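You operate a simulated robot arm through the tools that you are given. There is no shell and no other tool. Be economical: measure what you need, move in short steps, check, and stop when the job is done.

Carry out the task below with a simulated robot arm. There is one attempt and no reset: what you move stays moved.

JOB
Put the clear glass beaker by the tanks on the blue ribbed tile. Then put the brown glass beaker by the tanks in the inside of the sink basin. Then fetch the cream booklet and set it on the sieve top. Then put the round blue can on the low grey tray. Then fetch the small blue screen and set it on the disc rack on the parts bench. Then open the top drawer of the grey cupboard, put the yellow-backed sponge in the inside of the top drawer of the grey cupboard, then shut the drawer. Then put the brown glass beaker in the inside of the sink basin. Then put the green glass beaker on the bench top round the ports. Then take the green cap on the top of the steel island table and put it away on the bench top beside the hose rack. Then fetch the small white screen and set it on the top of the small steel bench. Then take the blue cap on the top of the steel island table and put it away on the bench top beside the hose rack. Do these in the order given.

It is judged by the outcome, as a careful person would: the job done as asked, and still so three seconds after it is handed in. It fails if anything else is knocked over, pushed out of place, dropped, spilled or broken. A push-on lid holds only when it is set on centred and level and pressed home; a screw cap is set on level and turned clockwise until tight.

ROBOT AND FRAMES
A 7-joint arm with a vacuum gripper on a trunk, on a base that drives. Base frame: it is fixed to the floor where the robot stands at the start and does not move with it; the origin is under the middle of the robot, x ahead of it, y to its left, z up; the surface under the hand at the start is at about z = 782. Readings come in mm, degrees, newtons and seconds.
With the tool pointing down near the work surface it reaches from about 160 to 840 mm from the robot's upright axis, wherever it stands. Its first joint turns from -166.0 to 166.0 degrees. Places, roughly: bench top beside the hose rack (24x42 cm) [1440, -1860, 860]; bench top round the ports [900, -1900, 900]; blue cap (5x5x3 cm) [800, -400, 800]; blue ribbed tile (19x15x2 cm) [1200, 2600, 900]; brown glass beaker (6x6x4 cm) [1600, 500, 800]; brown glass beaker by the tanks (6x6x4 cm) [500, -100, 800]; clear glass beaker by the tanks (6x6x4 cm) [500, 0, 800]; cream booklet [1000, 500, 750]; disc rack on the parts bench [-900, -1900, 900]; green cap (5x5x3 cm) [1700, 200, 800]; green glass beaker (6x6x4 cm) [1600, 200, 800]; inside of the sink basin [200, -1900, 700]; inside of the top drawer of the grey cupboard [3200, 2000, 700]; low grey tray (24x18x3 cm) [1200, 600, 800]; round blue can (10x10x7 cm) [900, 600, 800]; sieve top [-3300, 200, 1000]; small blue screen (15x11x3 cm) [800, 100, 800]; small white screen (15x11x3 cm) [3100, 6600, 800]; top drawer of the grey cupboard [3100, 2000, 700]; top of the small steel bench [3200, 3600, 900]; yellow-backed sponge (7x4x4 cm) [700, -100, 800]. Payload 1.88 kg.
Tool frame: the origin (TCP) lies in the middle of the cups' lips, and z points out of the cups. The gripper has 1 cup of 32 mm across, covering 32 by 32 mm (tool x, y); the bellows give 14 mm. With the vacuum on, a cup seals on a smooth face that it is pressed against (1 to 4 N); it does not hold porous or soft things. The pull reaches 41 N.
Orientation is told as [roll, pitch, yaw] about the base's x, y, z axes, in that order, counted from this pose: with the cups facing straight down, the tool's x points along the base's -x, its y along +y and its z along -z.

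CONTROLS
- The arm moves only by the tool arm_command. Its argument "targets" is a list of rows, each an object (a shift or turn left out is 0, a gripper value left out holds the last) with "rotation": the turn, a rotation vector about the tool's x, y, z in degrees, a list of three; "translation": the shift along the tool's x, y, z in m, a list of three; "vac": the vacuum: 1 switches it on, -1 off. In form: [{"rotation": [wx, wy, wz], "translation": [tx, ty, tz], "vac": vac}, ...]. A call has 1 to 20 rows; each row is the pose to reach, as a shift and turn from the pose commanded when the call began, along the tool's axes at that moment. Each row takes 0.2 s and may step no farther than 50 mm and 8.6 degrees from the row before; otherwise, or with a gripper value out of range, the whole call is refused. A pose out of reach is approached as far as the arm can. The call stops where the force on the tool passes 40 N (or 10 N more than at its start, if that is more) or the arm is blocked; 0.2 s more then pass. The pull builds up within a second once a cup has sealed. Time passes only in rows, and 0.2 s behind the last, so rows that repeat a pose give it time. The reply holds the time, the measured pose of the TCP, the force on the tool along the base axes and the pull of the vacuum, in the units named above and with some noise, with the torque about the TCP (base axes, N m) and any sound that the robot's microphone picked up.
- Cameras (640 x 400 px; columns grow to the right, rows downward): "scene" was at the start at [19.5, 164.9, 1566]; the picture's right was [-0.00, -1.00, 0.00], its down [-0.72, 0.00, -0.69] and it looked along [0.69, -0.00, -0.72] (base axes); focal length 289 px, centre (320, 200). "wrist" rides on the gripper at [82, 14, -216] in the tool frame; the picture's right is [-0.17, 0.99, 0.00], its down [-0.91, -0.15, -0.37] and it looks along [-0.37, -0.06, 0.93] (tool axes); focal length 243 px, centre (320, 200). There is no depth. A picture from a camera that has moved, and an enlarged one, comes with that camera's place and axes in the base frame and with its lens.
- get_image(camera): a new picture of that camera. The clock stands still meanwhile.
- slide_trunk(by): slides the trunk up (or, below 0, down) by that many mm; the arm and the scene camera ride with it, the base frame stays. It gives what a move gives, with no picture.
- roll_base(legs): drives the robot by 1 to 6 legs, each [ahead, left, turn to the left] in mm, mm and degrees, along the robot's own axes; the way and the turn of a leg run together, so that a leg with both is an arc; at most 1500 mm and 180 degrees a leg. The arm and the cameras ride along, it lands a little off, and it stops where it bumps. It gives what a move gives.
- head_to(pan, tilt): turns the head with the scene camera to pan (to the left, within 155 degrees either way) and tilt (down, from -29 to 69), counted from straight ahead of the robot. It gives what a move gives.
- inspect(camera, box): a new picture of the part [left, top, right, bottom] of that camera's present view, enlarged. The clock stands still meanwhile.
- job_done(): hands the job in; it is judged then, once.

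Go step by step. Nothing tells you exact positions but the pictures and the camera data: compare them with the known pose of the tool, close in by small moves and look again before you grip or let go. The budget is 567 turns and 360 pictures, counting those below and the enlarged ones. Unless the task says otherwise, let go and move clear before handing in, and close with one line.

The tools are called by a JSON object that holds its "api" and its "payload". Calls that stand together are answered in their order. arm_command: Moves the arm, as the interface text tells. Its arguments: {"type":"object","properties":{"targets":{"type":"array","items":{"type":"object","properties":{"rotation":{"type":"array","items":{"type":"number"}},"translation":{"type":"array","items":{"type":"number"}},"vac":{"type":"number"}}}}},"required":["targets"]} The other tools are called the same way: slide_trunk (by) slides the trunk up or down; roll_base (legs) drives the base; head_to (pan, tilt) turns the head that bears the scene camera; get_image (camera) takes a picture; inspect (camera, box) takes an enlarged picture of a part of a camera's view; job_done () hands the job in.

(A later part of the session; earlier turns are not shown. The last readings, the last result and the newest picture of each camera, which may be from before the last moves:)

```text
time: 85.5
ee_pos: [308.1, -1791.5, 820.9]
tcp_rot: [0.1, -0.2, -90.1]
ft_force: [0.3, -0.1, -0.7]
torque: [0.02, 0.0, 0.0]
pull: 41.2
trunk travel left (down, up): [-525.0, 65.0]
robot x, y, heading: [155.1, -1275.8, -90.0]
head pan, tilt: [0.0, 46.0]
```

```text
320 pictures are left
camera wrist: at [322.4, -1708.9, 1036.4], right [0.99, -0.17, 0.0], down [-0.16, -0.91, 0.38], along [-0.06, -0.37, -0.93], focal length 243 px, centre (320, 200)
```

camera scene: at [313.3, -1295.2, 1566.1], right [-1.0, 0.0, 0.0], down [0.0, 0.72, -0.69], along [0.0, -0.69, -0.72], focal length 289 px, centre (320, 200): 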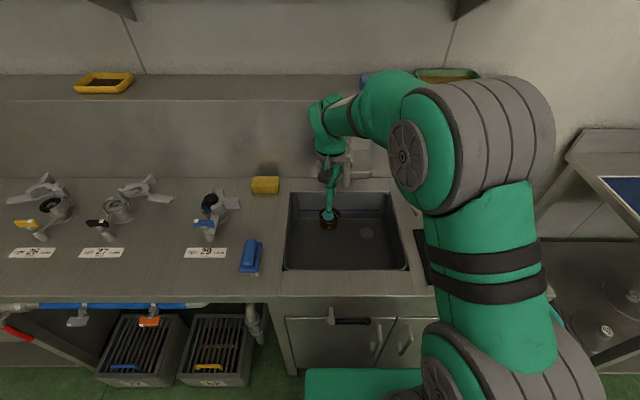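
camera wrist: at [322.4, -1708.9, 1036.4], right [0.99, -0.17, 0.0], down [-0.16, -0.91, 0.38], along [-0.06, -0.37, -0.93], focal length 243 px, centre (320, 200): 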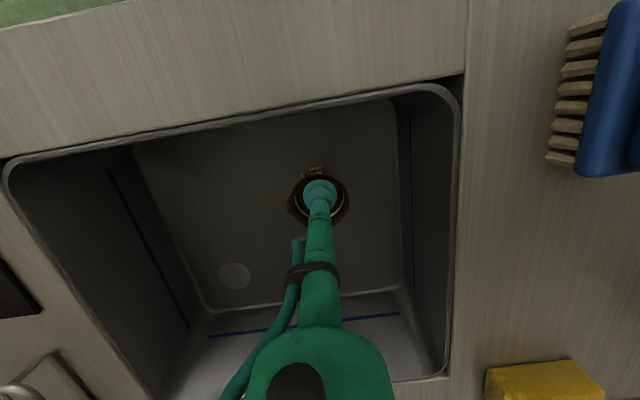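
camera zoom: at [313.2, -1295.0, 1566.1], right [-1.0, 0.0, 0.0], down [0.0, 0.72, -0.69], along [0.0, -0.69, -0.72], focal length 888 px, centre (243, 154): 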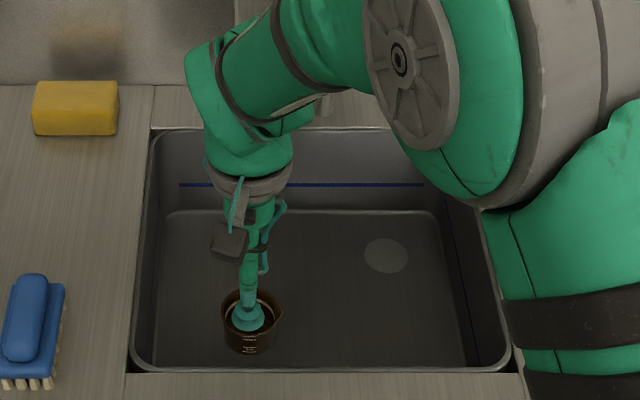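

{"api": "arm_command", "payload": {"targets": [{"translation": [0, 0, 0.02]}, {"translation": [0, 0, 0.028]}, {"translation": [0, 0, 0.034]}, {"translation": [0, 0, 0.04]}, {"translation": [0, 0, 0.04]}]}}

{"api": "inspect", "payload": {"camera": "scene", "box": [290, 200, 370, 280]}}

```text
time: 86.7
ee_pos: [309.7, -1790.6, 783.3]
tcp_rot: [0.1, -0.3, -90.1]
ft_force: [0.3, -0.5, -1.1]
torque: [-0.01, -0.02, -0.01]
pull: 40.7
trunk travel left (down, up): [-525.0, 65.0]
robot x, y, heading: [150.4, -1277.8, -90.4]
head pan, tilt: [0.0, 46.0]
```

```text
5.00 times, centred on (330, 240) of scene
camera zoom: at [313.2, -1294.9, 1566.1], right [-1.0, 0.0, 0.0], down [0.0, 0.72, -0.69], along [0.0, -0.69, -0.72], focal length 1443 px, centre (270, 0)
```

zoom: 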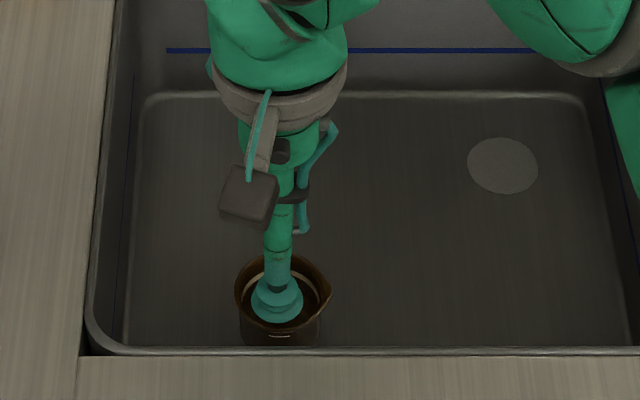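

{"api": "arm_command", "payload": {"targets": [{"translation": [0, 0, 0.006]}, {"translation": [0, 0, 0.012]}, {"translation": [0, 0, 0.016]}, {"translation": [0, 0, 0.02]}, {"translation": [0, 0, 0.024]}, {"translation": [0, 0, 0.024]}]}}

```text
time: 88.1
ee_pos: [310.3, -1791.5, 760.0]
tcp_rot: [0.1, -0.3, -90.1]
ft_force: [0.3, 1.7, 9.6]
torque: [0.01, 0.05, -0.05]
pull: 41.3
trunk travel left (down, up): [-525.0, 65.0]
robot x, y, heading: [151.0, -1277.9, -90.0]
head pan, tilt: [0.0, 46.0]
```

Contact at 9.6 N on the sink floor; release here and rise.

{"api": "arm_command", "payload": {"targets": [{"translation": [0, 0, 0.001], "vac": -1}, {"translation": [0, 0, 0]}, {"translation": [0, 0, 0]}, {"translation": [0, 0, 0]}, {"translation": [0, 0, 0]}, {"translation": [0, 0, -0.005]}, {"translation": [0, 0, -0.012]}, {"translation": [0, 0, -0.03]}, {"translation": [0, 0, -0.07]}, {"translation": [0, 0, -0.12]}, {"translation": [0, 0, -0.17]}, {"translation": [0, 0, -0.22]}, {"translation": [0, 0, -0.27]}, {"translation": [0, 0, -0.27]}]}}

{"api": "inspect", "payload": {"camera": "scene", "box": [270, 150, 420, 280]}}

```text
time: 91.1
ee_pos: [307.8, -1791.0, 1027.4]
tcp_rot: [0.1, -0.3, -90.1]
ft_force: [-0.3, -0.4, 0.4]
torque: [-0.03, 0.01, -0.05]
pull: 0.1
trunk travel left (down, up): [-525.0, 65.0]
robot x, y, heading: [155.4, -1271.3, -90.2]
head pan, tilt: [0.0, 46.0]
```

```text
3.08 times, centred on (345, 215) of scene
camera zoom: at [313.1, -1294.7, 1566.1], right [-1.0, 0.0, 0.0], down [0.0, 0.72, -0.69], along [0.0, -0.69, -0.72], focal length 888 px, centre (243, 154)
```

zoom: 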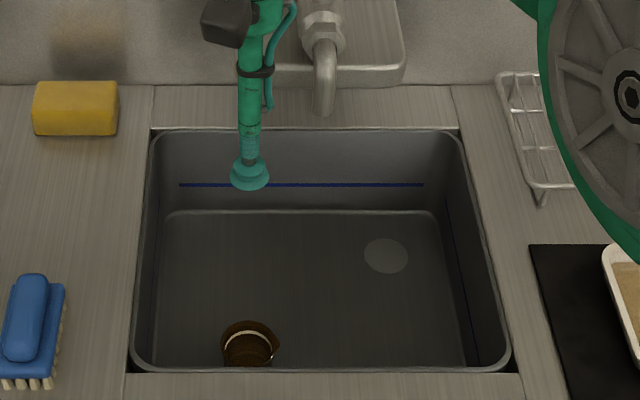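

Brown beaker stands in the sink. Retract and drive to the left side of the island for the booklet.

{"api": "arm_command", "payload": {"targets": [{"translation": [0.034, -0.03, 0]}, {"translation": [0.068, -0.06, 0]}, {"translation": [0.1, -0.09, 0]}, {"translation": [0.135, -0.12, 0]}, {"translation": [0.17, -0.15, 0]}, {"translation": [0.17, -0.15, 0]}]}}

{"api": "roll_base", "payload": {"legs": [[-270, 0, 0], [0, -300, 0], [0, 0, 90], [0, 1130, 0], [0, 1130, 0], [1130, 0, 0]]}}

{"api": "roll_base", "payload": {"legs": [[0, 0, -90]]}}

{"api": "get_image", "payload": {"camera": "scene"}}

```text
time: 92.5
ee_pos: [159.2, -1618.7, 1025.0]
tcp_rot: [0.1, -0.3, -90.1]
ft_force: [0.3, 0.7, -0.5]
torque: [-0.02, -0.01, -0.01]
pull: 0.1
trunk travel left (down, up): [-525.0, 65.0]
robot x, y, heading: [150.4, -1274.8, -90.0]
head pan, tilt: [0.0, 46.0]
```

```text
time: 116.0
ee_pos: [1314.5, 1285.0, 1025.2]
tcp_rot: [0.1, -0.3, 0.8]
ft_force: [-0.3, -0.1, -0.6]
torque: [0.0, -0.01, 0.04]
pull: 0.1
trunk travel left (down, up): [-525.0, 65.0]
robot x, y, heading: [974.5, 1270.3, 0.7]
head pan, tilt: [0.0, 46.0]
```

```text
time: 120.2
ee_pos: [981.8, 925.9, 1024.9]
tcp_rot: [0.1, -0.4, -89.8]
ft_force: [0.0, -0.7, -0.5]
torque: [0.0, 0.02, 0.01]
pull: 0.0
trunk travel left (down, up): [-525.0, 65.0]
robot x, y, heading: [969.7, 1269.8, -89.7]
head pan, tilt: [0.0, 46.0]
```

```text
317 pictures are left
camera scene: at [1134.9, 1252.4, 1566.1], right [-1.0, 0.0, 0.0], down [0.0, 0.72, -0.69], along [0.0, -0.69, -0.72], focal length 289 px, centre (320, 200)
```

scene: 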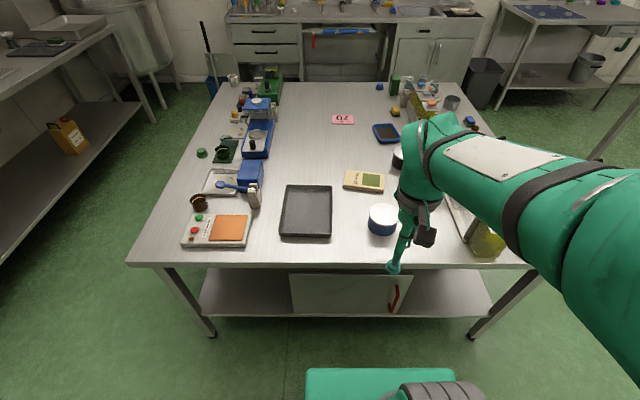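

Good view: booklet ≈ (965, 415), can, and tray in reach. Move 190 mm closer.

{"api": "roll_base", "payload": {"legs": [[185, 0, 0]]}}

{"api": "inspect", "payload": {"camera": "scene", "box": [270, 180, 430, 310]}}

{"api": "get_image", "payload": {"camera": "wrist"}}

```text
time: 121.8
ee_pos: [982.2, 743.3, 1024.3]
tcp_rot: [0.1, -0.2, -89.9]
ft_force: [-0.5, -0.9, -0.2]
torque: [0.0, 0.01, 0.02]
pull: 0.0
trunk travel left (down, up): [-525.0, 65.0]
robot x, y, heading: [972.9, 1087.0, -89.7]
head pan, tilt: [0.0, 46.0]
```

```text
3.08 times, centred on (350, 245) of scene
camera zoom: at [1135.5, 1068.5, 1566.1], right [-1.0, 0.0, 0.0], down [0.0, 0.72, -0.69], along [0.0, -0.69, -0.72], focal length 888 px, centre (228, 62)
```

zoom: 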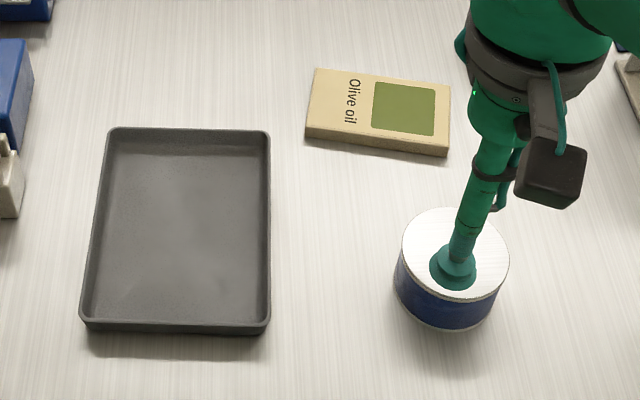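

```text
315 pictures are left
camera wrist: at [995.3, 826.2, 1239.7], right [0.99, -0.16, 0.0], down [-0.15, -0.91, 0.38], along [-0.06, -0.37, -0.93], focal length 243 px, centre (320, 200)
```

wrist: 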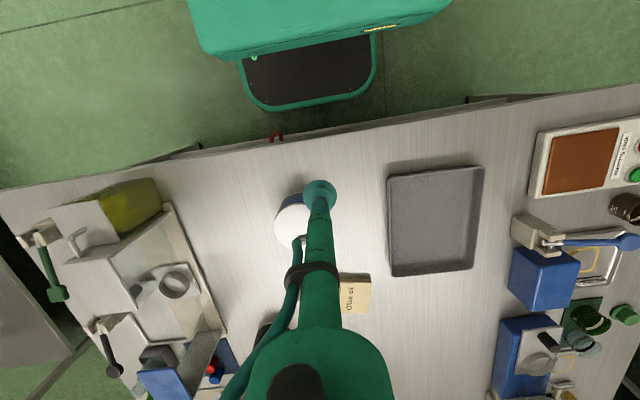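

Booklet top centre ≈ (962, 405, ~802). Move above it.

{"api": "arm_command", "payload": {"targets": [{"translation": [-0.045, -0.003, 0]}, {"translation": [-0.09, -0.006, 0]}, {"translation": [-0.135, -0.009, 0]}, {"translation": [-0.18, -0.012, 0]}, {"translation": [-0.225, -0.015, 0]}, {"translation": [-0.27, -0.018, 0]}, {"translation": [-0.31, -0.02, 0]}, {"translation": [-0.338, -0.02, 0.03]}, {"translation": [-0.338, -0.02, 0.08]}, {"translation": [-0.338, -0.02, 0.13]}, {"translation": [-0.338, -0.02, 0.16]}, {"translation": [-0.338, -0.02, 0.16]}]}}

{"api": "inspect", "payload": {"camera": "scene", "box": [310, 150, 430, 250]}}

{"api": "inspect", "payload": {"camera": "wrist", "box": [240, 120, 400, 260]}}

```text
time: 124.3
ee_pos: [963.1, 405.7, 866.5]
tcp_rot: [0.1, -0.3, -89.9]
ft_force: [0.3, -0.5, 0.0]
torque: [0.0, 0.02, -0.05]
pull: 0.1
trunk travel left (down, up): [-525.0, 65.0]
robot x, y, heading: [971.8, 1085.1, -89.7]
head pan, tilt: [0.0, 46.0]
```

```text
4.00 times, centred on (370, 200) of scene
camera zoom: at [1135.5, 1068.3, 1566.1], right [-1.0, 0.0, 0.0], down [0.0, 0.72, -0.69], along [0.0, -0.69, -0.72], focal length 1154 px, centre (120, 200)
```

zoom: 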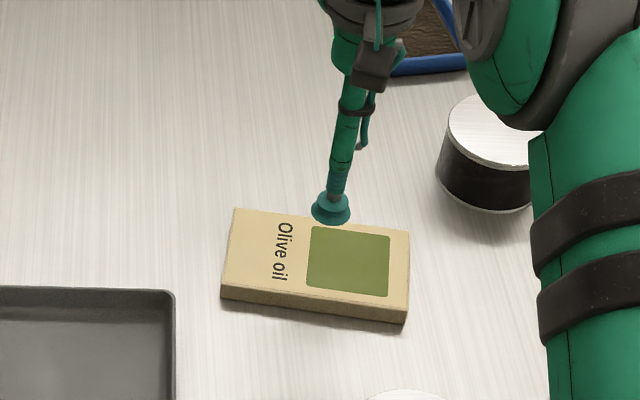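

```text
2.86 times, centred on (320, 190) of wrist
camera zoom: at [976.0, 487.0, 1081.6], right [0.99, -0.16, 0.0], down [-0.15, -0.91, 0.38], along [-0.06, -0.37, -0.93], focal length 693 px, centre (320, 229)
```

zoom: 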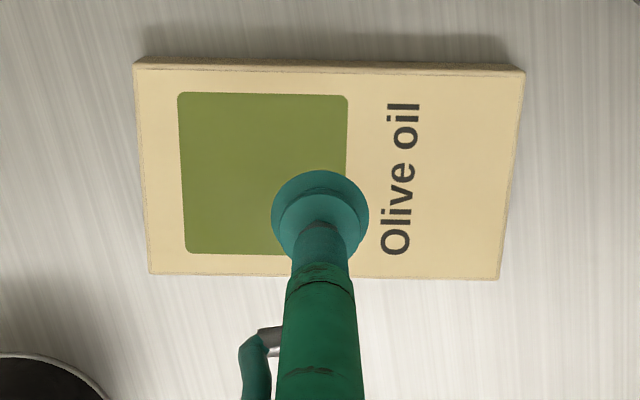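

Aligned. Descend with vacuum on.

{"api": "arm_command", "payload": {"targets": [{"translation": [0, 0, 0.03], "vac": 1}, {"translation": [0, 0, 0.05]}, {"translation": [0, 0, 0.056]}, {"translation": [0, 0, 0.06]}, {"translation": [0, 0, 0.063]}, {"translation": [0, 0, 0.063]}]}}

```text
time: 125.8
ee_pos: [964.2, 406.3, 803.7]
tcp_rot: [0.1, -0.3, -90.0]
ft_force: [0.5, 0.6, -0.3]
torque: [0.03, 0.0, 0.02]
pull: 41.0
trunk travel left (down, up): [-525.0, 65.0]
robot x, y, heading: [973.8, 1089.3, -89.9]
head pan, tilt: [0.0, 46.0]
```

Sealed gently. Lift and check.

{"api": "arm_command", "payload": {"targets": [{"translation": [0, 0, -0.01]}, {"translation": [0, 0, -0.04]}, {"translation": [0, 0, -0.08]}, {"translation": [0, 0, -0.12]}, {"translation": [0, 0, -0.16]}, {"translation": [0, 0, -0.2]}, {"translation": [0, 0, -0.22]}, {"translation": [0.05, 0.005, -0.22]}, {"translation": [0.1, 0.005, -0.22]}, {"translation": [0.15, 0.005, -0.22]}, {"translation": [0.2, 0.005, -0.22]}, {"translation": [0.25, 0.005, -0.22]}, {"translation": [0.3, 0.005, -0.22]}, {"translation": [0.338, 0.005, -0.22]}, {"translation": [0.338, 0.005, -0.22]}]}}

{"api": "get_image", "payload": {"camera": "scene"}}

```text
refused: row 8 steps farther than a row can; nothing moved
```

```text
312 pictures are left
camera scene: at [1135.5, 1068.5, 1566.0], right [-1.0, 0.0, 0.0], down [0.0, 0.72, -0.69], along [0.0, -0.69, -0.72], focal length 289 px, centre (320, 200)
```

scene: 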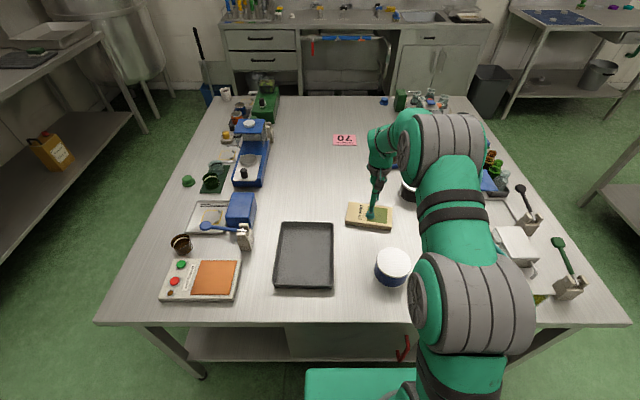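

{"api": "arm_command", "payload": {"targets": [{"translation": [0, 0, -0.01]}, {"translation": [0, 0, -0.04]}, {"translation": [0, 0, -0.08]}, {"translation": [0, 0, -0.12]}, {"translation": [0, 0, -0.16]}, {"translation": [0, 0, -0.2]}, {"translation": [0, 0, -0.22]}, {"translation": [0.045, 0.005, -0.22]}, {"translation": [0.09, 0.005, -0.22]}, {"translation": [0.135, 0.005, -0.22]}, {"translation": [0.18, 0.005, -0.22]}, {"translation": [0.225, 0.005, -0.22]}, {"translation": [0.27, 0.005, -0.22]}, {"translation": [0.31, 0.005, -0.22]}, {"translation": [0.338, 0.005, -0.22]}, {"translation": [0.338, 0.005, -0.22]}]}}

{"api": "get_image", "payload": {"camera": "scene"}}

```text
time: 129.2
ee_pos: [965.6, 744.0, 1022.9]
tcp_rot: [0.2, -0.2, -89.8]
ft_force: [-0.4, 0.6, -1.9]
torque: [0.03, 0.02, 0.0]
pull: 40.8
trunk travel left (down, up): [-525.0, 65.0]
robot x, y, heading: [974.7, 1084.6, -89.7]
head pan, tilt: [0.0, 46.0]
```

```text
311 pictures are left
camera scene: at [1135.5, 1068.9, 1566.1], right [-1.0, 0.0, 0.0], down [0.0, 0.72, -0.69], along [0.0, -0.69, -0.72], focal length 289 px, centre (320, 200)
```

scene: 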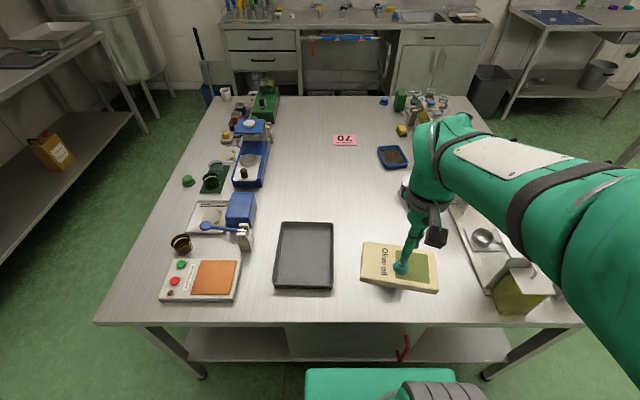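

Booklet held. Back off, turn toward -x and drive to view the sieve area.

{"api": "roll_base", "payload": {"legs": [[-200, 0, 0], [0, 0, -90], [800, 0, 0], [0, -200, 0], [1200, 0, 0]]}}

{"api": "head_to", "payload": {"pan": 30, "tilt": 20}}

{"api": "get_image", "payload": {"camera": "scene"}}

```text
time: 145.3
ee_pos: [-1376.0, 1457.9, 1023.1]
tcp_rot: [0.0, -0.3, -179.7]
ft_force: [0.6, 0.1, -2.2]
torque: [-0.01, -0.04, -0.02]
pull: 40.2
trunk travel left (down, up): [-525.0, 65.0]
robot x, y, heading: [-1031.3, 1451.1, -179.7]
head pan, tilt: [0.0, 46.0]
```

```text
time: 146.2
ee_pos: [-1375.8, 1458.2, 1023.4]
tcp_rot: [0.2, -0.3, -179.8]
ft_force: [0.1, 0.0, -2.5]
torque: [-0.01, -0.04, 0.01]
pull: 40.7
trunk travel left (down, up): [-525.0, 65.0]
robot x, y, heading: [-1026.4, 1452.5, -179.6]
head pan, tilt: [30.0, 20.0]
```

```text
310 pictures are left
camera scene: at [-1052.1, 1243.1, 1606.1], right [-0.5, 0.86, 0.0], down [0.3, 0.17, -0.94], along [-0.81, -0.47, -0.34], focal length 289 px, centre (320, 200)
```

scene: 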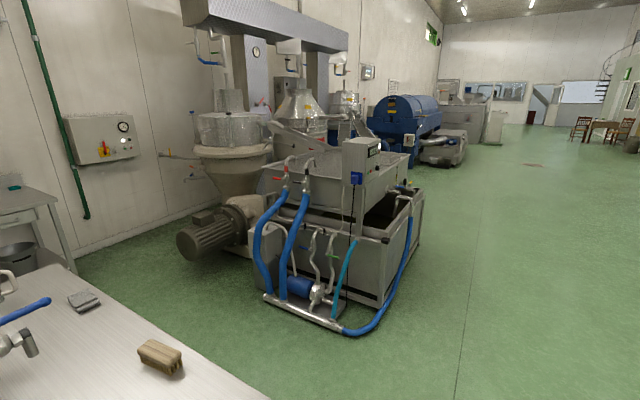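

{"api": "inspect", "payload": {"camera": "scene", "box": [220, 110, 440, 270]}}

```text
2.50 times, centred on (330, 190) of scene
camera zoom: at [-1052.1, 1243.1, 1606.1], right [-0.5, 0.86, 0.0], down [0.3, 0.17, -0.94], along [-0.81, -0.47, -0.34], focal length 722 px, centre (295, 225)
```

zoom: 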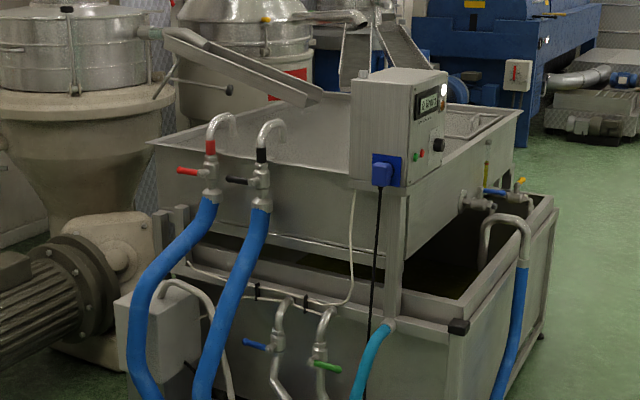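

The sieve top is the mesh in the raised tank (~x -2950…-4200, y -450…500). Drive along its open side and turn to face it.

{"api": "roll_base", "payload": {"legs": [[1200, 0, 0], [1100, 0, 0], [0, 0, 90]]}}

{"api": "head_to", "payload": {"pan": 0, "tilt": 30}}

{"api": "get_image", "payload": {"camera": "scene"}}

```text
time: 161.4
ee_pos: [-3313.2, 1064.3, 1024.8]
tcp_rot: [0.0, -0.4, -86.8]
ft_force: [0.7, -0.5, -1.7]
torque: [0.0, 0.02, 0.04]
pull: 40.5
trunk travel left (down, up): [-525.0, 65.0]
robot x, y, heading: [-3321.9, 1406.6, -86.7]
head pan, tilt: [30.0, 20.0]
```

```text
time: 162.4
ee_pos: [-3313.8, 1064.6, 1022.0]
tcp_rot: [0.1, -0.3, -86.9]
ft_force: [0.4, 0.0, -1.9]
torque: [0.0, 0.01, 0.02]
pull: 40.1
trunk travel left (down, up): [-525.0, 65.0]
robot x, y, heading: [-3325.8, 1408.8, -87.1]
head pan, tilt: [0.0, 30.0]
```

```text
308 pictures are left
camera scene: at [-3159.8, 1388.1, 1590.1], right [-1.0, -0.06, 0.0], down [-0.03, 0.5, -0.87], along [0.05, -0.86, -0.5], focal length 289 px, centre (320, 200)
```

scene: 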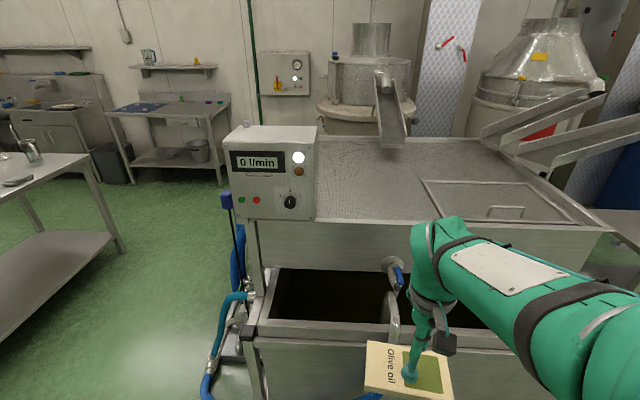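

Target spot on the mesh ≈ (-3320, 260). Look down at the floor in front before closing in.

{"api": "head_to", "payload": {"pan": 0, "tilt": 62}}

{"api": "get_image", "payload": {"camera": "scene"}}

{"api": "get_image", "payload": {"camera": "wrist"}}

```text
time: 163.3
ee_pos: [-3312.1, 1064.6, 1022.0]
tcp_rot: [0.1, -0.2, -86.8]
ft_force: [-0.3, 1.2, -1.4]
torque: [0.04, -0.03, -0.01]
pull: 40.6
trunk travel left (down, up): [-525.0, 65.0]
robot x, y, heading: [-3321.8, 1409.2, -87.0]
head pan, tilt: [0.0, 62.0]
```

```text
307 pictures are left
camera scene: at [-3161.3, 1414.1, 1545.8], right [-1.0, -0.05, 0.0], down [-0.05, 0.88, -0.47], along [0.03, -0.47, -0.88], focal length 289 px, centre (320, 200)
```

scene: 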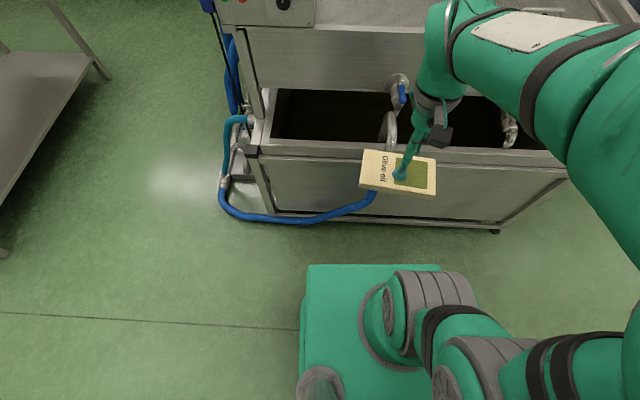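

```text
306 pictures are left
camera wrist: at [-3304.1, 1147.0, 1237.8], right [0.99, -0.11, 0.0], down [-0.11, -0.92, 0.38], along [-0.04, -0.38, -0.93], focal length 243 px, centre (320, 200)
```

wrist: 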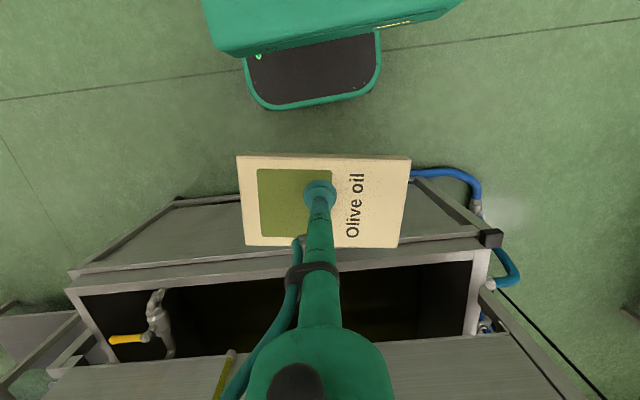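

Floor pipe reaches y≈730; I'll stop with robot at y≈1095.

{"api": "roll_base", "payload": {"legs": [[0, 0, -3], [305, 0, 0]]}}

{"api": "head_to", "payload": {"pan": 0, "tilt": 46}}

{"api": "get_image", "payload": {"camera": "scene"}}

{"api": "get_image", "payload": {"camera": "wrist"}}

```text
time: 165.8
ee_pos: [-3328.7, 760.0, 1022.1]
tcp_rot: [0.1, -0.2, -89.7]
ft_force: [0.5, 0.6, -2.2]
torque: [-0.01, 0.01, 0.03]
pull: 40.9
trunk travel left (down, up): [-525.0, 65.0]
robot x, y, heading: [-3321.7, 1104.3, -89.6]
head pan, tilt: [0.0, 62.0]
```

```text
time: 166.6
ee_pos: [-3327.9, 761.9, 1022.0]
tcp_rot: [0.1, -0.3, -89.7]
ft_force: [-0.3, 0.7, -1.0]
torque: [0.02, 0.04, -0.03]
pull: 40.7
trunk travel left (down, up): [-525.0, 65.0]
robot x, y, heading: [-3320.8, 1106.0, -89.6]
head pan, tilt: [0.0, 46.0]
```

```text
305 pictures are left
camera scene: at [-3159.7, 1086.8, 1566.0], right [-1.0, -0.01, 0.0], down [0.0, 0.72, -0.69], along [0.0, -0.69, -0.72], focal length 289 px, centre (320, 200)
```

scene: 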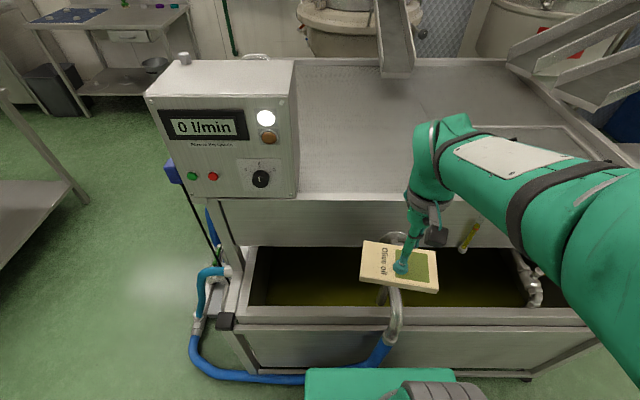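

```text
304 pictures are left
camera wrist: at [-3315.3, 843.1, 1237.8], right [0.99, -0.16, 0.0], down [-0.15, -0.91, 0.38], along [-0.06, -0.37, -0.93], focal length 243 px, centre (320, 200)
```

wrist: 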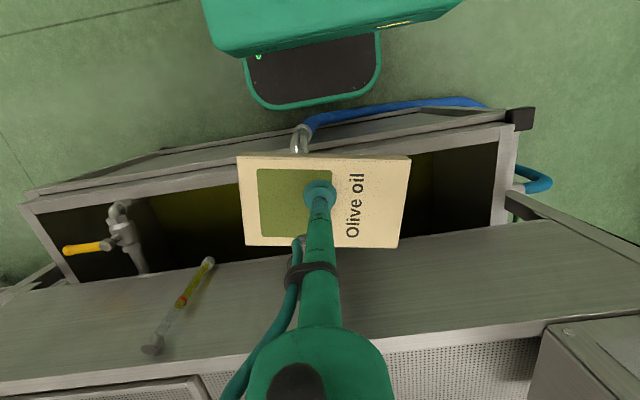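

The booklet bottom is at about mesh height, so raise 80 mm first, then extend to y≈390.

{"api": "arm_command", "payload": {"targets": [{"translation": [0, 0, -0.04]}, {"translation": [0, 0, -0.08]}, {"translation": [-0.045, 0, -0.08]}, {"translation": [-0.09, 0, -0.08]}, {"translation": [-0.135, 0, -0.08]}, {"translation": [-0.18, 0, -0.08]}, {"translation": [-0.225, 0, -0.08]}, {"translation": [-0.27, 0, -0.08]}, {"translation": [-0.315, 0, -0.08]}, {"translation": [-0.36, 0, -0.08]}, {"translation": [-0.38, 0, -0.08]}, {"translation": [-0.38, 0, -0.08]}]}}

{"api": "get_image", "payload": {"camera": "scene"}}

{"api": "get_image", "payload": {"camera": "wrist"}}

```text
time: 169.2
ee_pos: [-3325.2, 381.5, 1106.8]
tcp_rot: [0.0, -0.2, -89.7]
ft_force: [0.1, -0.1, -1.7]
torque: [0.03, 0.02, 0.0]
pull: 40.1
trunk travel left (down, up): [-525.0, 65.0]
robot x, y, heading: [-3323.7, 1106.9, -89.3]
head pan, tilt: [0.0, 46.0]
```

```text
303 pictures are left
camera scene: at [-3159.7, 1086.7, 1566.1], right [-1.0, -0.01, 0.0], down [0.0, 0.72, -0.69], along [0.0, -0.69, -0.72], focal length 289 px, centre (320, 200)
```

scene: 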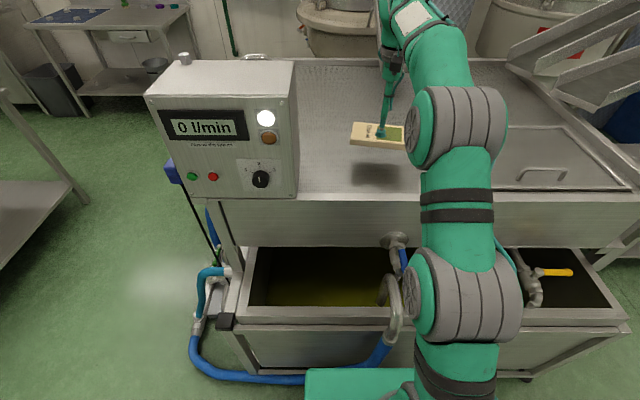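

```text
302 pictures are left
camera wrist: at [-3313.2, 463.7, 1320.5], right [0.99, -0.16, 0.0], down [-0.15, -0.91, 0.38], along [-0.06, -0.37, -0.93], focal length 243 px, centre (320, 200)
```

wrist: 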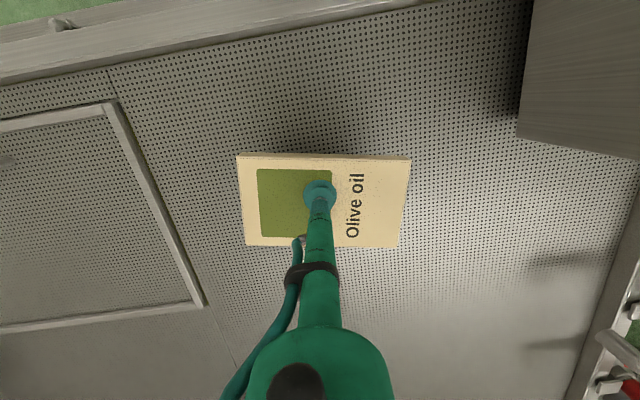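

Clear flat mesh below. Lower to contact.

{"api": "arm_command", "payload": {"targets": [{"translation": [0, 0, 0.03]}, {"translation": [0, 0, 0.05]}, {"translation": [0, 0, 0.06]}, {"translation": [0, 0, 0.066]}, {"translation": [0, 0, 0.07]}, {"translation": [0, 0, 0.07]}]}}

{"api": "inspect", "payload": {"camera": "scene", "box": [320, 90, 440, 190]}}

```text
time: 170.6
ee_pos: [-3326.1, 381.0, 1034.9]
tcp_rot: [0.2, -0.2, -89.6]
ft_force: [-0.5, 0.9, -2.2]
torque: [0.03, 0.0, 0.03]
pull: 40.1
trunk travel left (down, up): [-525.0, 65.0]
robot x, y, heading: [-3324.5, 1110.7, -89.5]
head pan, tilt: [0.0, 46.0]
```

```text
4.00 times, centred on (380, 140) of scene
camera zoom: at [-3159.7, 1086.7, 1566.1], right [-1.0, -0.01, 0.0], down [0.0, 0.72, -0.69], along [0.0, -0.69, -0.72], focal length 1154 px, centre (80, 440)
```

zoom: 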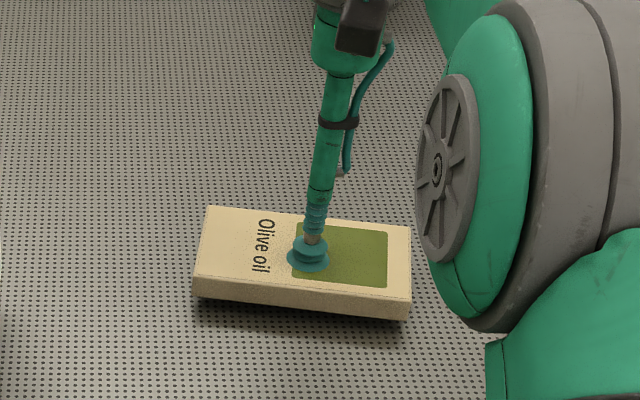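

{"api": "arm_command", "payload": {"targets": [{"translation": [0, 0, 0.005]}, {"translation": [0, 0, 0.009]}, {"translation": [0, 0, 0.012]}, {"translation": [0, 0, 0.015]}, {"translation": [0, 0, 0.015]}]}}

```text
time: 171.8
ee_pos: [-3325.2, 380.8, 1022.5]
tcp_rot: [0.0, -0.6, -89.7]
ft_force: [-0.5, -1.7, 20.2]
torque: [0.09, -0.01, 0.01]
pull: 40.6
trunk travel left (down, up): [-525.0, 65.0]
robot x, y, heading: [-3319.6, 1102.0, -89.4]
head pan, tilt: [0.0, 46.0]
```

Contact at 20 N. Ease slightly, release, rise and retract.

{"api": "arm_command", "payload": {"targets": [{"translation": [0, 0, -0.002], "vac": -1}, {"translation": [0, 0, -0.002]}, {"translation": [0, 0, -0.002]}, {"translation": [0, 0, -0.002]}, {"translation": [0, 0, -0.006]}, {"translation": [0, 0, -0.015]}, {"translation": [0, 0, -0.04]}, {"translation": [0, 0, -0.09]}, {"translation": [0.045, 0, -0.09]}, {"translation": [0.09, 0, -0.09]}, {"translation": [0.135, 0, -0.09]}, {"translation": [0.18, 0, -0.09]}, {"translation": [0.225, 0, -0.09]}, {"translation": [0.27, 0, -0.09]}, {"translation": [0.315, 0, -0.09]}, {"translation": [0.36, 0, -0.09]}, {"translation": [0.38, 0, -0.06]}, {"translation": [0.38, 0, -0.01]}]}}

{"api": "inspect", "payload": {"camera": "scene", "box": [280, 60, 480, 260]}}

```text
time: 175.6
ee_pos: [-3329.7, 761.8, 1028.9]
tcp_rot: [0.1, -0.2, -89.8]
ft_force: [-0.3, 0.1, -0.7]
torque: [-0.04, 0.01, 0.03]
pull: 0.1
trunk travel left (down, up): [-525.0, 65.0]
robot x, y, heading: [-3321.5, 1106.4, -89.6]
head pan, tilt: [0.0, 46.0]
```

```text
2.00 times, centred on (380, 160) of scene
camera zoom: at [-3159.7, 1086.9, 1566.1], right [-1.0, -0.01, 0.0], down [0.0, 0.72, -0.69], along [0.0, -0.69, -0.72], focal length 577 px, centre (200, 280)
```

zoom: 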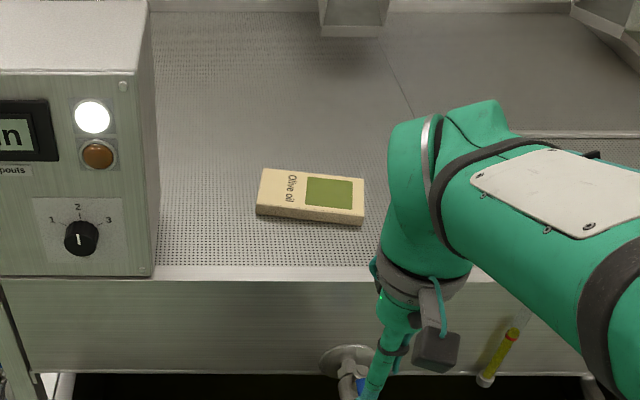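

Booklet rests on the sieve. Drive back to the island's left side for the can.

{"api": "roll_base", "payload": {"legs": [[-500, 0, -0.4], [0, 1430, 0], [0, 1430, 0], [330, 0, 0], [0, 1430, 0], [190, 0, 0]]}}

{"api": "get_image", "payload": {"camera": "scene"}}

```text
time: 201.7
ee_pos: [991.4, 786.1, 1027.8]
tcp_rot: [0.1, -0.1, -89.2]
ft_force: [-0.1, 0.0, -0.5]
torque: [-0.02, -0.03, 0.03]
pull: 0.0
trunk travel left (down, up): [-525.0, 65.0]
robot x, y, heading: [994.1, 1128.9, -88.8]
head pan, tilt: [0.0, 46.0]
```

```text
299 pictures are left
camera scene: at [1157.4, 1113.5, 1566.1], right [-1.0, -0.02, 0.0], down [-0.01, 0.72, -0.69], along [0.01, -0.69, -0.72], focal length 289 px, centre (320, 200)
```

scene: 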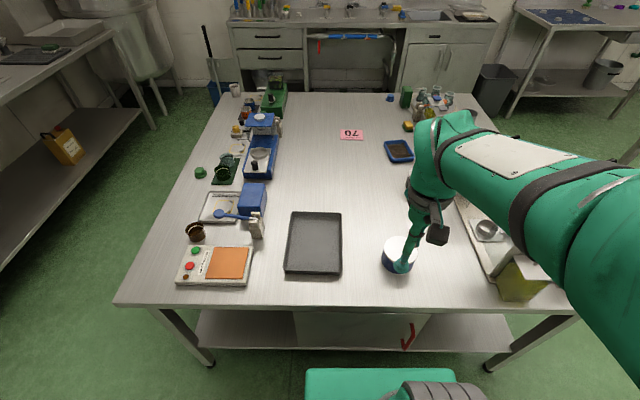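

Can top ≈ (925, 627, ~852); tray centre ≈ (1181, 557). Move above the can.

{"api": "arm_command", "payload": {"targets": [{"translation": [-0.04, -0.017, 0.02]}, {"translation": [-0.08, -0.034, 0.04]}, {"translation": [-0.12, -0.051, 0.06]}, {"translation": [-0.158, -0.068, 0.08]}, {"translation": [-0.158, -0.068, 0.12]}, {"translation": [-0.158, -0.068, 0.12]}]}}

{"api": "inspect", "payload": {"camera": "scene", "box": [340, 200, 440, 290]}}

{"api": "inspect", "payload": {"camera": "wrist", "box": [240, 100, 400, 260]}}

```text
time: 203.1
ee_pos: [923.7, 627.2, 907.9]
tcp_rot: [0.1, -0.2, -89.2]
ft_force: [0.2, -0.2, -0.1]
torque: [0.01, -0.05, 0.0]
pull: 0.0
trunk travel left (down, up): [-525.0, 65.0]
robot x, y, heading: [993.5, 1126.5, -89.0]
head pan, tilt: [0.0, 46.0]
```

```text
4.44 times, centred on (390, 245) of scene
camera zoom: at [1157.4, 1113.5, 1566.1], right [-1.0, -0.02, 0.0], down [-0.01, 0.72, -0.69], along [0.01, -0.69, -0.72], focal length 1283 px, centre (9, 0)
```

zoom: 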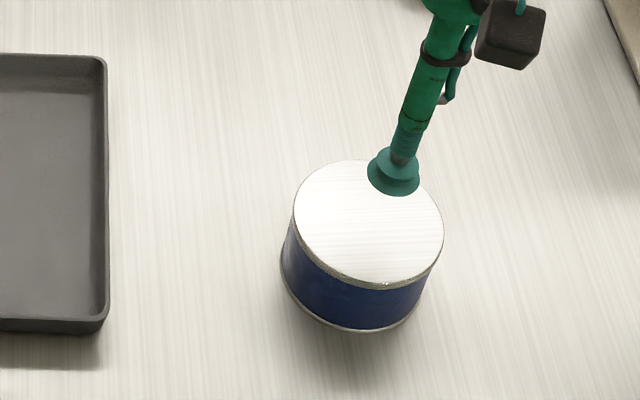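

```text
2.50 times, centred on (320, 180) of wrist
camera zoom: at [935.8, 709.0, 1122.9], right [0.99, -0.15, 0.0], down [-0.14, -0.91, 0.38], along [-0.06, -0.37, -0.93], focal length 606 px, centre (320, 250)
```

zoom: 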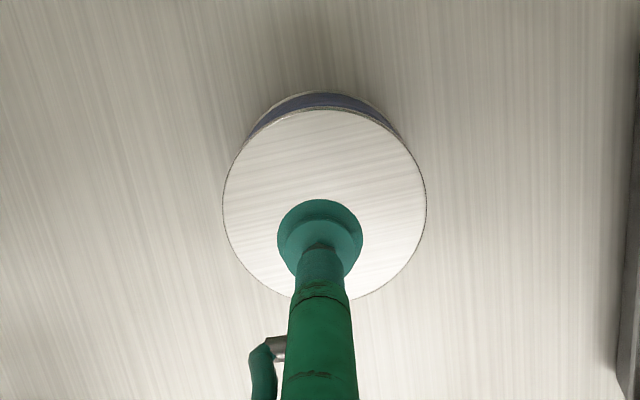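

Centred. Descend and seal.

{"api": "arm_command", "payload": {"targets": [{"translation": [0.002, 0, 0.03], "vac": 1}, {"translation": [0.002, 0, 0.046]}, {"translation": [0.002, 0, 0.052]}, {"translation": [0.002, 0, 0.056]}, {"translation": [0.002, 0, 0.058]}, {"translation": [0.002, 0, 0.058]}, {"translation": [0.002, 0, 0.058]}]}}

```text
time: 204.7
ee_pos: [926.1, 628.4, 850.5]
tcp_rot: [0.1, -0.2, -89.2]
ft_force: [0.8, 0.3, -0.3]
torque: [-0.06, -0.02, 0.0]
pull: 0.1
trunk travel left (down, up): [-525.0, 65.0]
robot x, y, heading: [993.1, 1128.3, -89.2]
head pan, tilt: [0.0, 46.0]
```

{"api": "arm_command", "payload": {"targets": [{"translation": [0, 0, 0.003]}, {"translation": [0, 0, 0.005]}, {"translation": [0, 0, 0.007]}, {"translation": [0, 0, 0.007]}, {"translation": [0, 0, 0.007]}]}}

```text
time: 205.9
ee_pos: [926.5, 628.5, 843.9]
tcp_rot: [0.1, -0.3, -89.2]
ft_force: [3.9, 2.0, 8.4]
torque: [-0.02, 0.04, -0.06]
pull: 40.9
trunk travel left (down, up): [-525.0, 65.0]
robot x, y, heading: [997.7, 1130.8, -89.2]
head pan, tilt: [0.0, 46.0]
```

{"api": "arm_command", "payload": {"targets": [{"translation": [0, 0, -0.004]}, {"translation": [0, 0, -0.015]}, {"translation": [0, 0, -0.035]}, {"translation": [0, 0, -0.07]}, {"translation": [0, 0, -0.1]}, {"translation": [0, 0, -0.1]}]}}

{"api": "inspect", "payload": {"camera": "scene", "box": [280, 180, 440, 290]}}

```text
time: 207.3
ee_pos: [925.1, 629.5, 943.7]
tcp_rot: [0.1, -0.2, -89.3]
ft_force: [0.2, -0.4, -3.9]
torque: [0.03, -0.02, -0.02]
pull: 41.0
trunk travel left (down, up): [-525.0, 65.0]
robot x, y, heading: [998.7, 1131.3, -89.1]
head pan, tilt: [0.0, 46.0]
```

```text
3.64 times, centred on (360, 235) of scene
camera zoom: at [1157.4, 1113.6, 1566.0], right [-1.0, -0.02, 0.0], down [-0.01, 0.72, -0.69], along [0.01, -0.69, -0.72], focal length 1050 px, centre (174, 73)
```

zoom: 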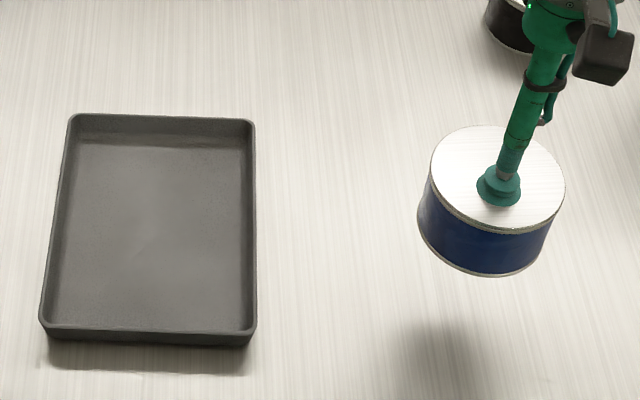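

Whole can is lifted. Carry over the tray centre (1182, 560).

{"api": "arm_command", "payload": {"targets": [{"translation": [-0.012, 0.045, 0]}, {"translation": [-0.024, 0.09, 0]}, {"translation": [-0.036, 0.135, 0]}, {"translation": [-0.048, 0.18, 0]}, {"translation": [-0.06, 0.22, 0]}, {"translation": [-0.072, 0.256, 0]}, {"translation": [-0.072, 0.256, 0.035]}, {"translation": [-0.072, 0.256, 0.06]}, {"translation": [-0.072, 0.256, 0.06]}]}}

{"api": "inspect", "payload": {"camera": "scene", "box": [250, 180, 410, 290]}}

{"api": "get_image", "payload": {"camera": "wrist"}}

```text
time: 209.3
ee_pos: [1183.0, 562.2, 884.1]
tcp_rot: [0.2, -0.2, -89.1]
ft_force: [-0.5, -0.3, -4.4]
torque: [0.11, 0.0, 0.02]
pull: 40.6
trunk travel left (down, up): [-525.0, 65.0]
robot x, y, heading: [997.1, 1126.7, -89.3]
head pan, tilt: [0.0, 46.0]
```

```text
3.64 times, centred on (330, 235) of scene
camera zoom: at [1157.5, 1113.2, 1566.0], right [-1.0, -0.02, 0.0], down [-0.01, 0.72, -0.69], along [0.01, -0.69, -0.72], focal length 1050 px, centre (284, 73)
```

zoom: 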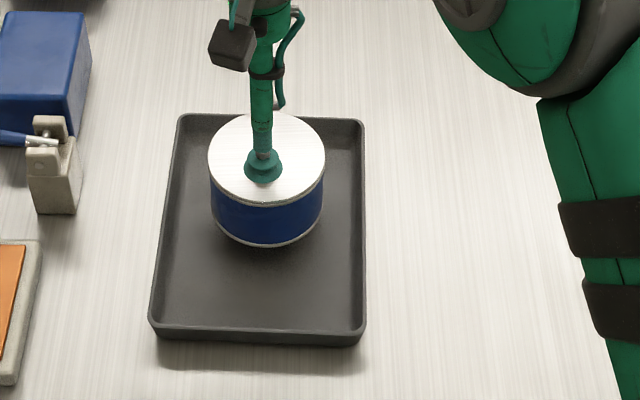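

```text
294 pictures are left
camera wrist: at [1196.2, 644.8, 1098.7], right [0.99, -0.15, 0.0], down [-0.14, -0.91, 0.38], along [-0.06, -0.37, -0.93], focal length 243 px, centre (320, 200)
```

wrist: 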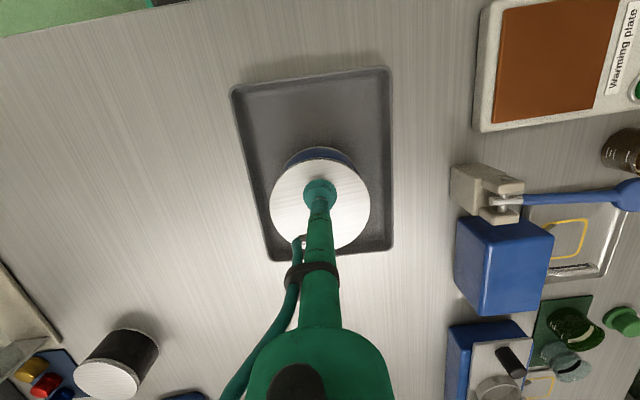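

{"api": "arm_command", "payload": {"targets": [{"translation": [0, 0, 0.015]}, {"translation": [0, 0, 0.024]}, {"translation": [0, 0, 0.029]}, {"translation": [0, 0, 0.032]}, {"translation": [0, 0, 0.032]}]}}

```text
time: 210.5
ee_pos: [1183.3, 560.0, 851.4]
tcp_rot: [0.0, -0.2, -89.3]
ft_force: [-0.2, -1.1, -4.3]
torque: [0.08, 0.0, 0.0]
pull: 40.3
trunk travel left (down, up): [-525.0, 65.0]
robot x, y, heading: [994.7, 1131.1, -89.2]
head pan, tilt: [0.0, 46.0]
```

{"api": "arm_command", "payload": {"targets": [{"translation": [0, 0, 0.002]}, {"translation": [0, 0, 0.004]}, {"translation": [0, 0, 0.006]}, {"translation": [0, 0, 0.006]}]}}

```text
time: 211.5
ee_pos: [1183.1, 560.9, 848.7]
tcp_rot: [0.0, -0.5, -89.2]
ft_force: [-1.2, 4.2, 19.3]
torque: [-0.01, 0.06, -0.11]
pull: 40.7
trunk travel left (down, up): [-525.0, 65.0]
robot x, y, heading: [998.1, 1128.4, -89.3]
head pan, tilt: [0.0, 46.0]
```

Seated in the tray. Release, rise, retract and look.

{"api": "arm_command", "payload": {"targets": [{"translation": [0, 0, -0.002], "vac": -1}, {"translation": [0, 0, -0.002]}, {"translation": [0, 0, -0.002]}, {"translation": [0, 0, -0.002]}, {"translation": [0, 0, -0.006]}, {"translation": [0, 0, -0.015]}, {"translation": [0, 0, -0.04]}, {"translation": [0, 0, -0.09]}, {"translation": [0, 0, -0.14]}, {"translation": [0, 0, -0.18]}, {"translation": [0.045, -0.04, -0.18]}, {"translation": [0.09, -0.07, -0.18]}, {"translation": [0.135, -0.1, -0.18]}, {"translation": [0.17, -0.13, -0.18]}, {"translation": [0.2, -0.16, -0.18]}, {"translation": [0.22, -0.19, -0.18]}, {"translation": [0.22, -0.19, -0.18]}]}}

{"api": "get_image", "payload": {"camera": "scene"}}

{"api": "inspect", "payload": {"camera": "scene", "box": [370, 120, 430, 180]}}

```text
refused: row 11 steps farther than a row can; nothing moved
```

```text
293 pictures are left
camera scene: at [1156.9, 1115.4, 1566.3], right [-1.0, -0.02, 0.0], down [-0.01, 0.72, -0.7], along [0.01, -0.7, -0.72], focal length 289 px, centre (320, 200)
```

scene: 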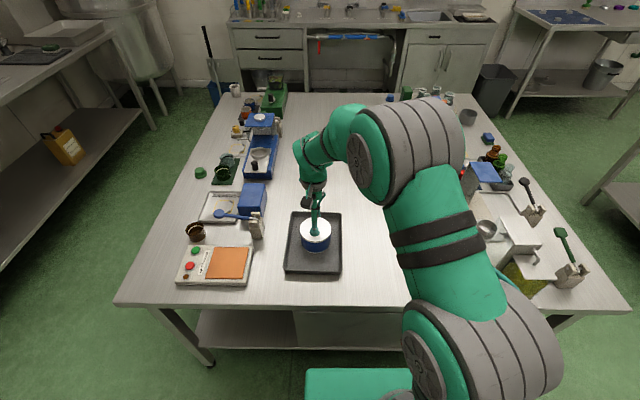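

```text
6.67 times, centred on (400, 150) of scene
camera zoom: at [1156.9, 1115.4, 1566.3], right [-1.0, -0.02, 0.0], down [-0.01, 0.72, -0.7], along [0.01, -0.7, -0.72], focal length 1924 px, centre (-213, 533)
```

zoom: 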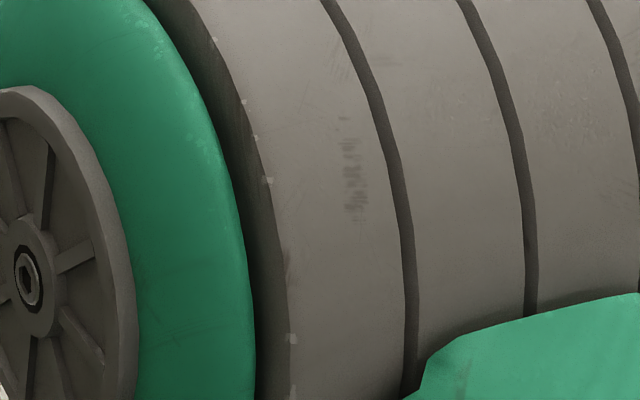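

I must keep row steps under 50 mm; resend.

{"api": "arm_command", "payload": {"targets": [{"translation": [0, 0, -0.002], "vac": -1}, {"translation": [0, 0, -0.002]}, {"translation": [0, 0, -0.002]}, {"translation": [0, 0, -0.002]}, {"translation": [0, 0, -0.006]}, {"translation": [0, 0, -0.015]}, {"translation": [0, 0, -0.04]}, {"translation": [0, 0, -0.085]}, {"translation": [0, 0, -0.13]}, {"translation": [0, 0, -0.175]}, {"translation": [0.036, -0.03, -0.18]}, {"translation": [0.072, -0.06, -0.18]}, {"translation": [0.108, -0.09, -0.18]}, {"translation": [0.144, -0.12, -0.18]}, {"translation": [0.18, -0.15, -0.18]}, {"translation": [0.21, -0.18, -0.18]}, {"translation": [0.22, -0.19, -0.18]}]}}

{"api": "get_image", "payload": {"camera": "scene"}}

{"api": "inspect", "payload": {"camera": "scene", "box": [370, 120, 430, 180]}}

```text
time: 215.1
ee_pos: [988.6, 777.0, 1024.3]
tcp_rot: [0.1, -0.3, -89.2]
ft_force: [0.5, 0.9, -0.4]
torque: [0.0, -0.01, -0.01]
pull: 0.0
trunk travel left (down, up): [-525.0, 65.0]
robot x, y, heading: [995.5, 1128.2, -89.0]
head pan, tilt: [0.0, 46.0]
```

```text
291 pictures are left
camera scene: at [1157.3, 1113.9, 1566.1], right [-1.0, -0.02, 0.0], down [-0.01, 0.72, -0.69], along [0.01, -0.69, -0.72], focal length 289 px, centre (320, 200)
```

scene: 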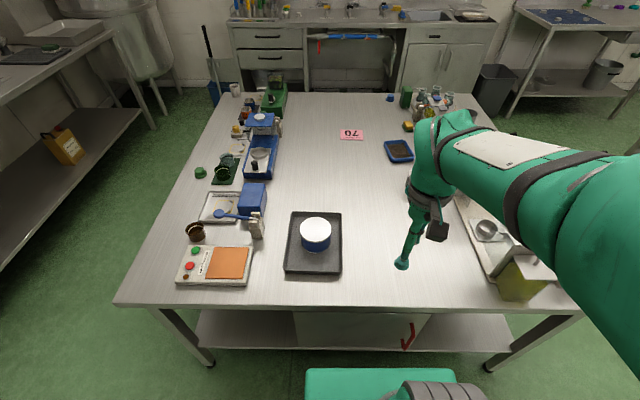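

```text
6.67 times, centred on (400, 150) of scene
camera zoom: at [1157.3, 1113.9, 1566.1], right [-1.0, -0.02, 0.0], down [-0.01, 0.72, -0.69], along [0.01, -0.69, -0.72], focal length 1924 px, centre (-213, 533)
```

zoom: 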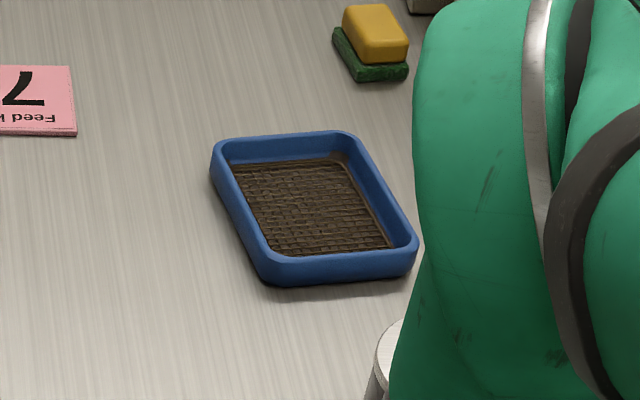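

Can is in the tray. The blue screen is at ≈(820, 62); drive to the front side of the island.

{"api": "roll_base", "payload": {"legs": [[-150, 0, 0], [0, -1150, 0], [0, 0, 89.1], [0, -1220, 0], [150, 0, 0]]}}

{"api": "get_image", "payload": {"camera": "scene"}}

```text
time: 232.6
ee_pos: [298.4, 14.1, 1023.5]
tcp_rot: [0.1, -0.2, -1.4]
ft_force: [0.0, 0.5, 0.2]
torque: [0.03, -0.04, -0.03]
pull: 0.0
trunk travel left (down, up): [-525.0, 65.0]
robot x, y, heading: [-56.1, 31.6, -1.4]
head pan, tilt: [0.0, 46.0]
```

```text
289 pictures are left
camera scene: at [-30.6, 197.5, 1566.1], right [-0.02, -1.0, 0.0], down [-0.72, 0.02, -0.69], along [0.69, -0.01, -0.72], focal length 289 px, centre (320, 200)
```

scene: 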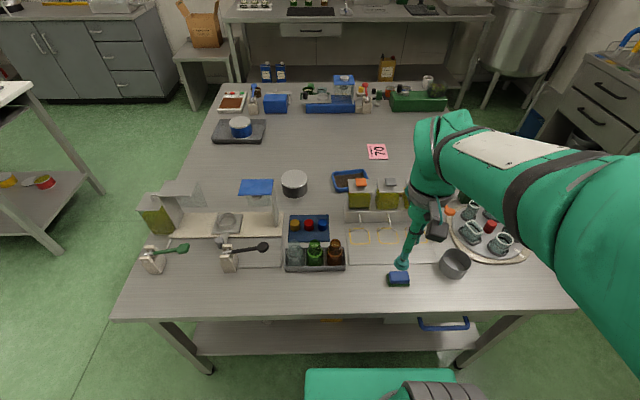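

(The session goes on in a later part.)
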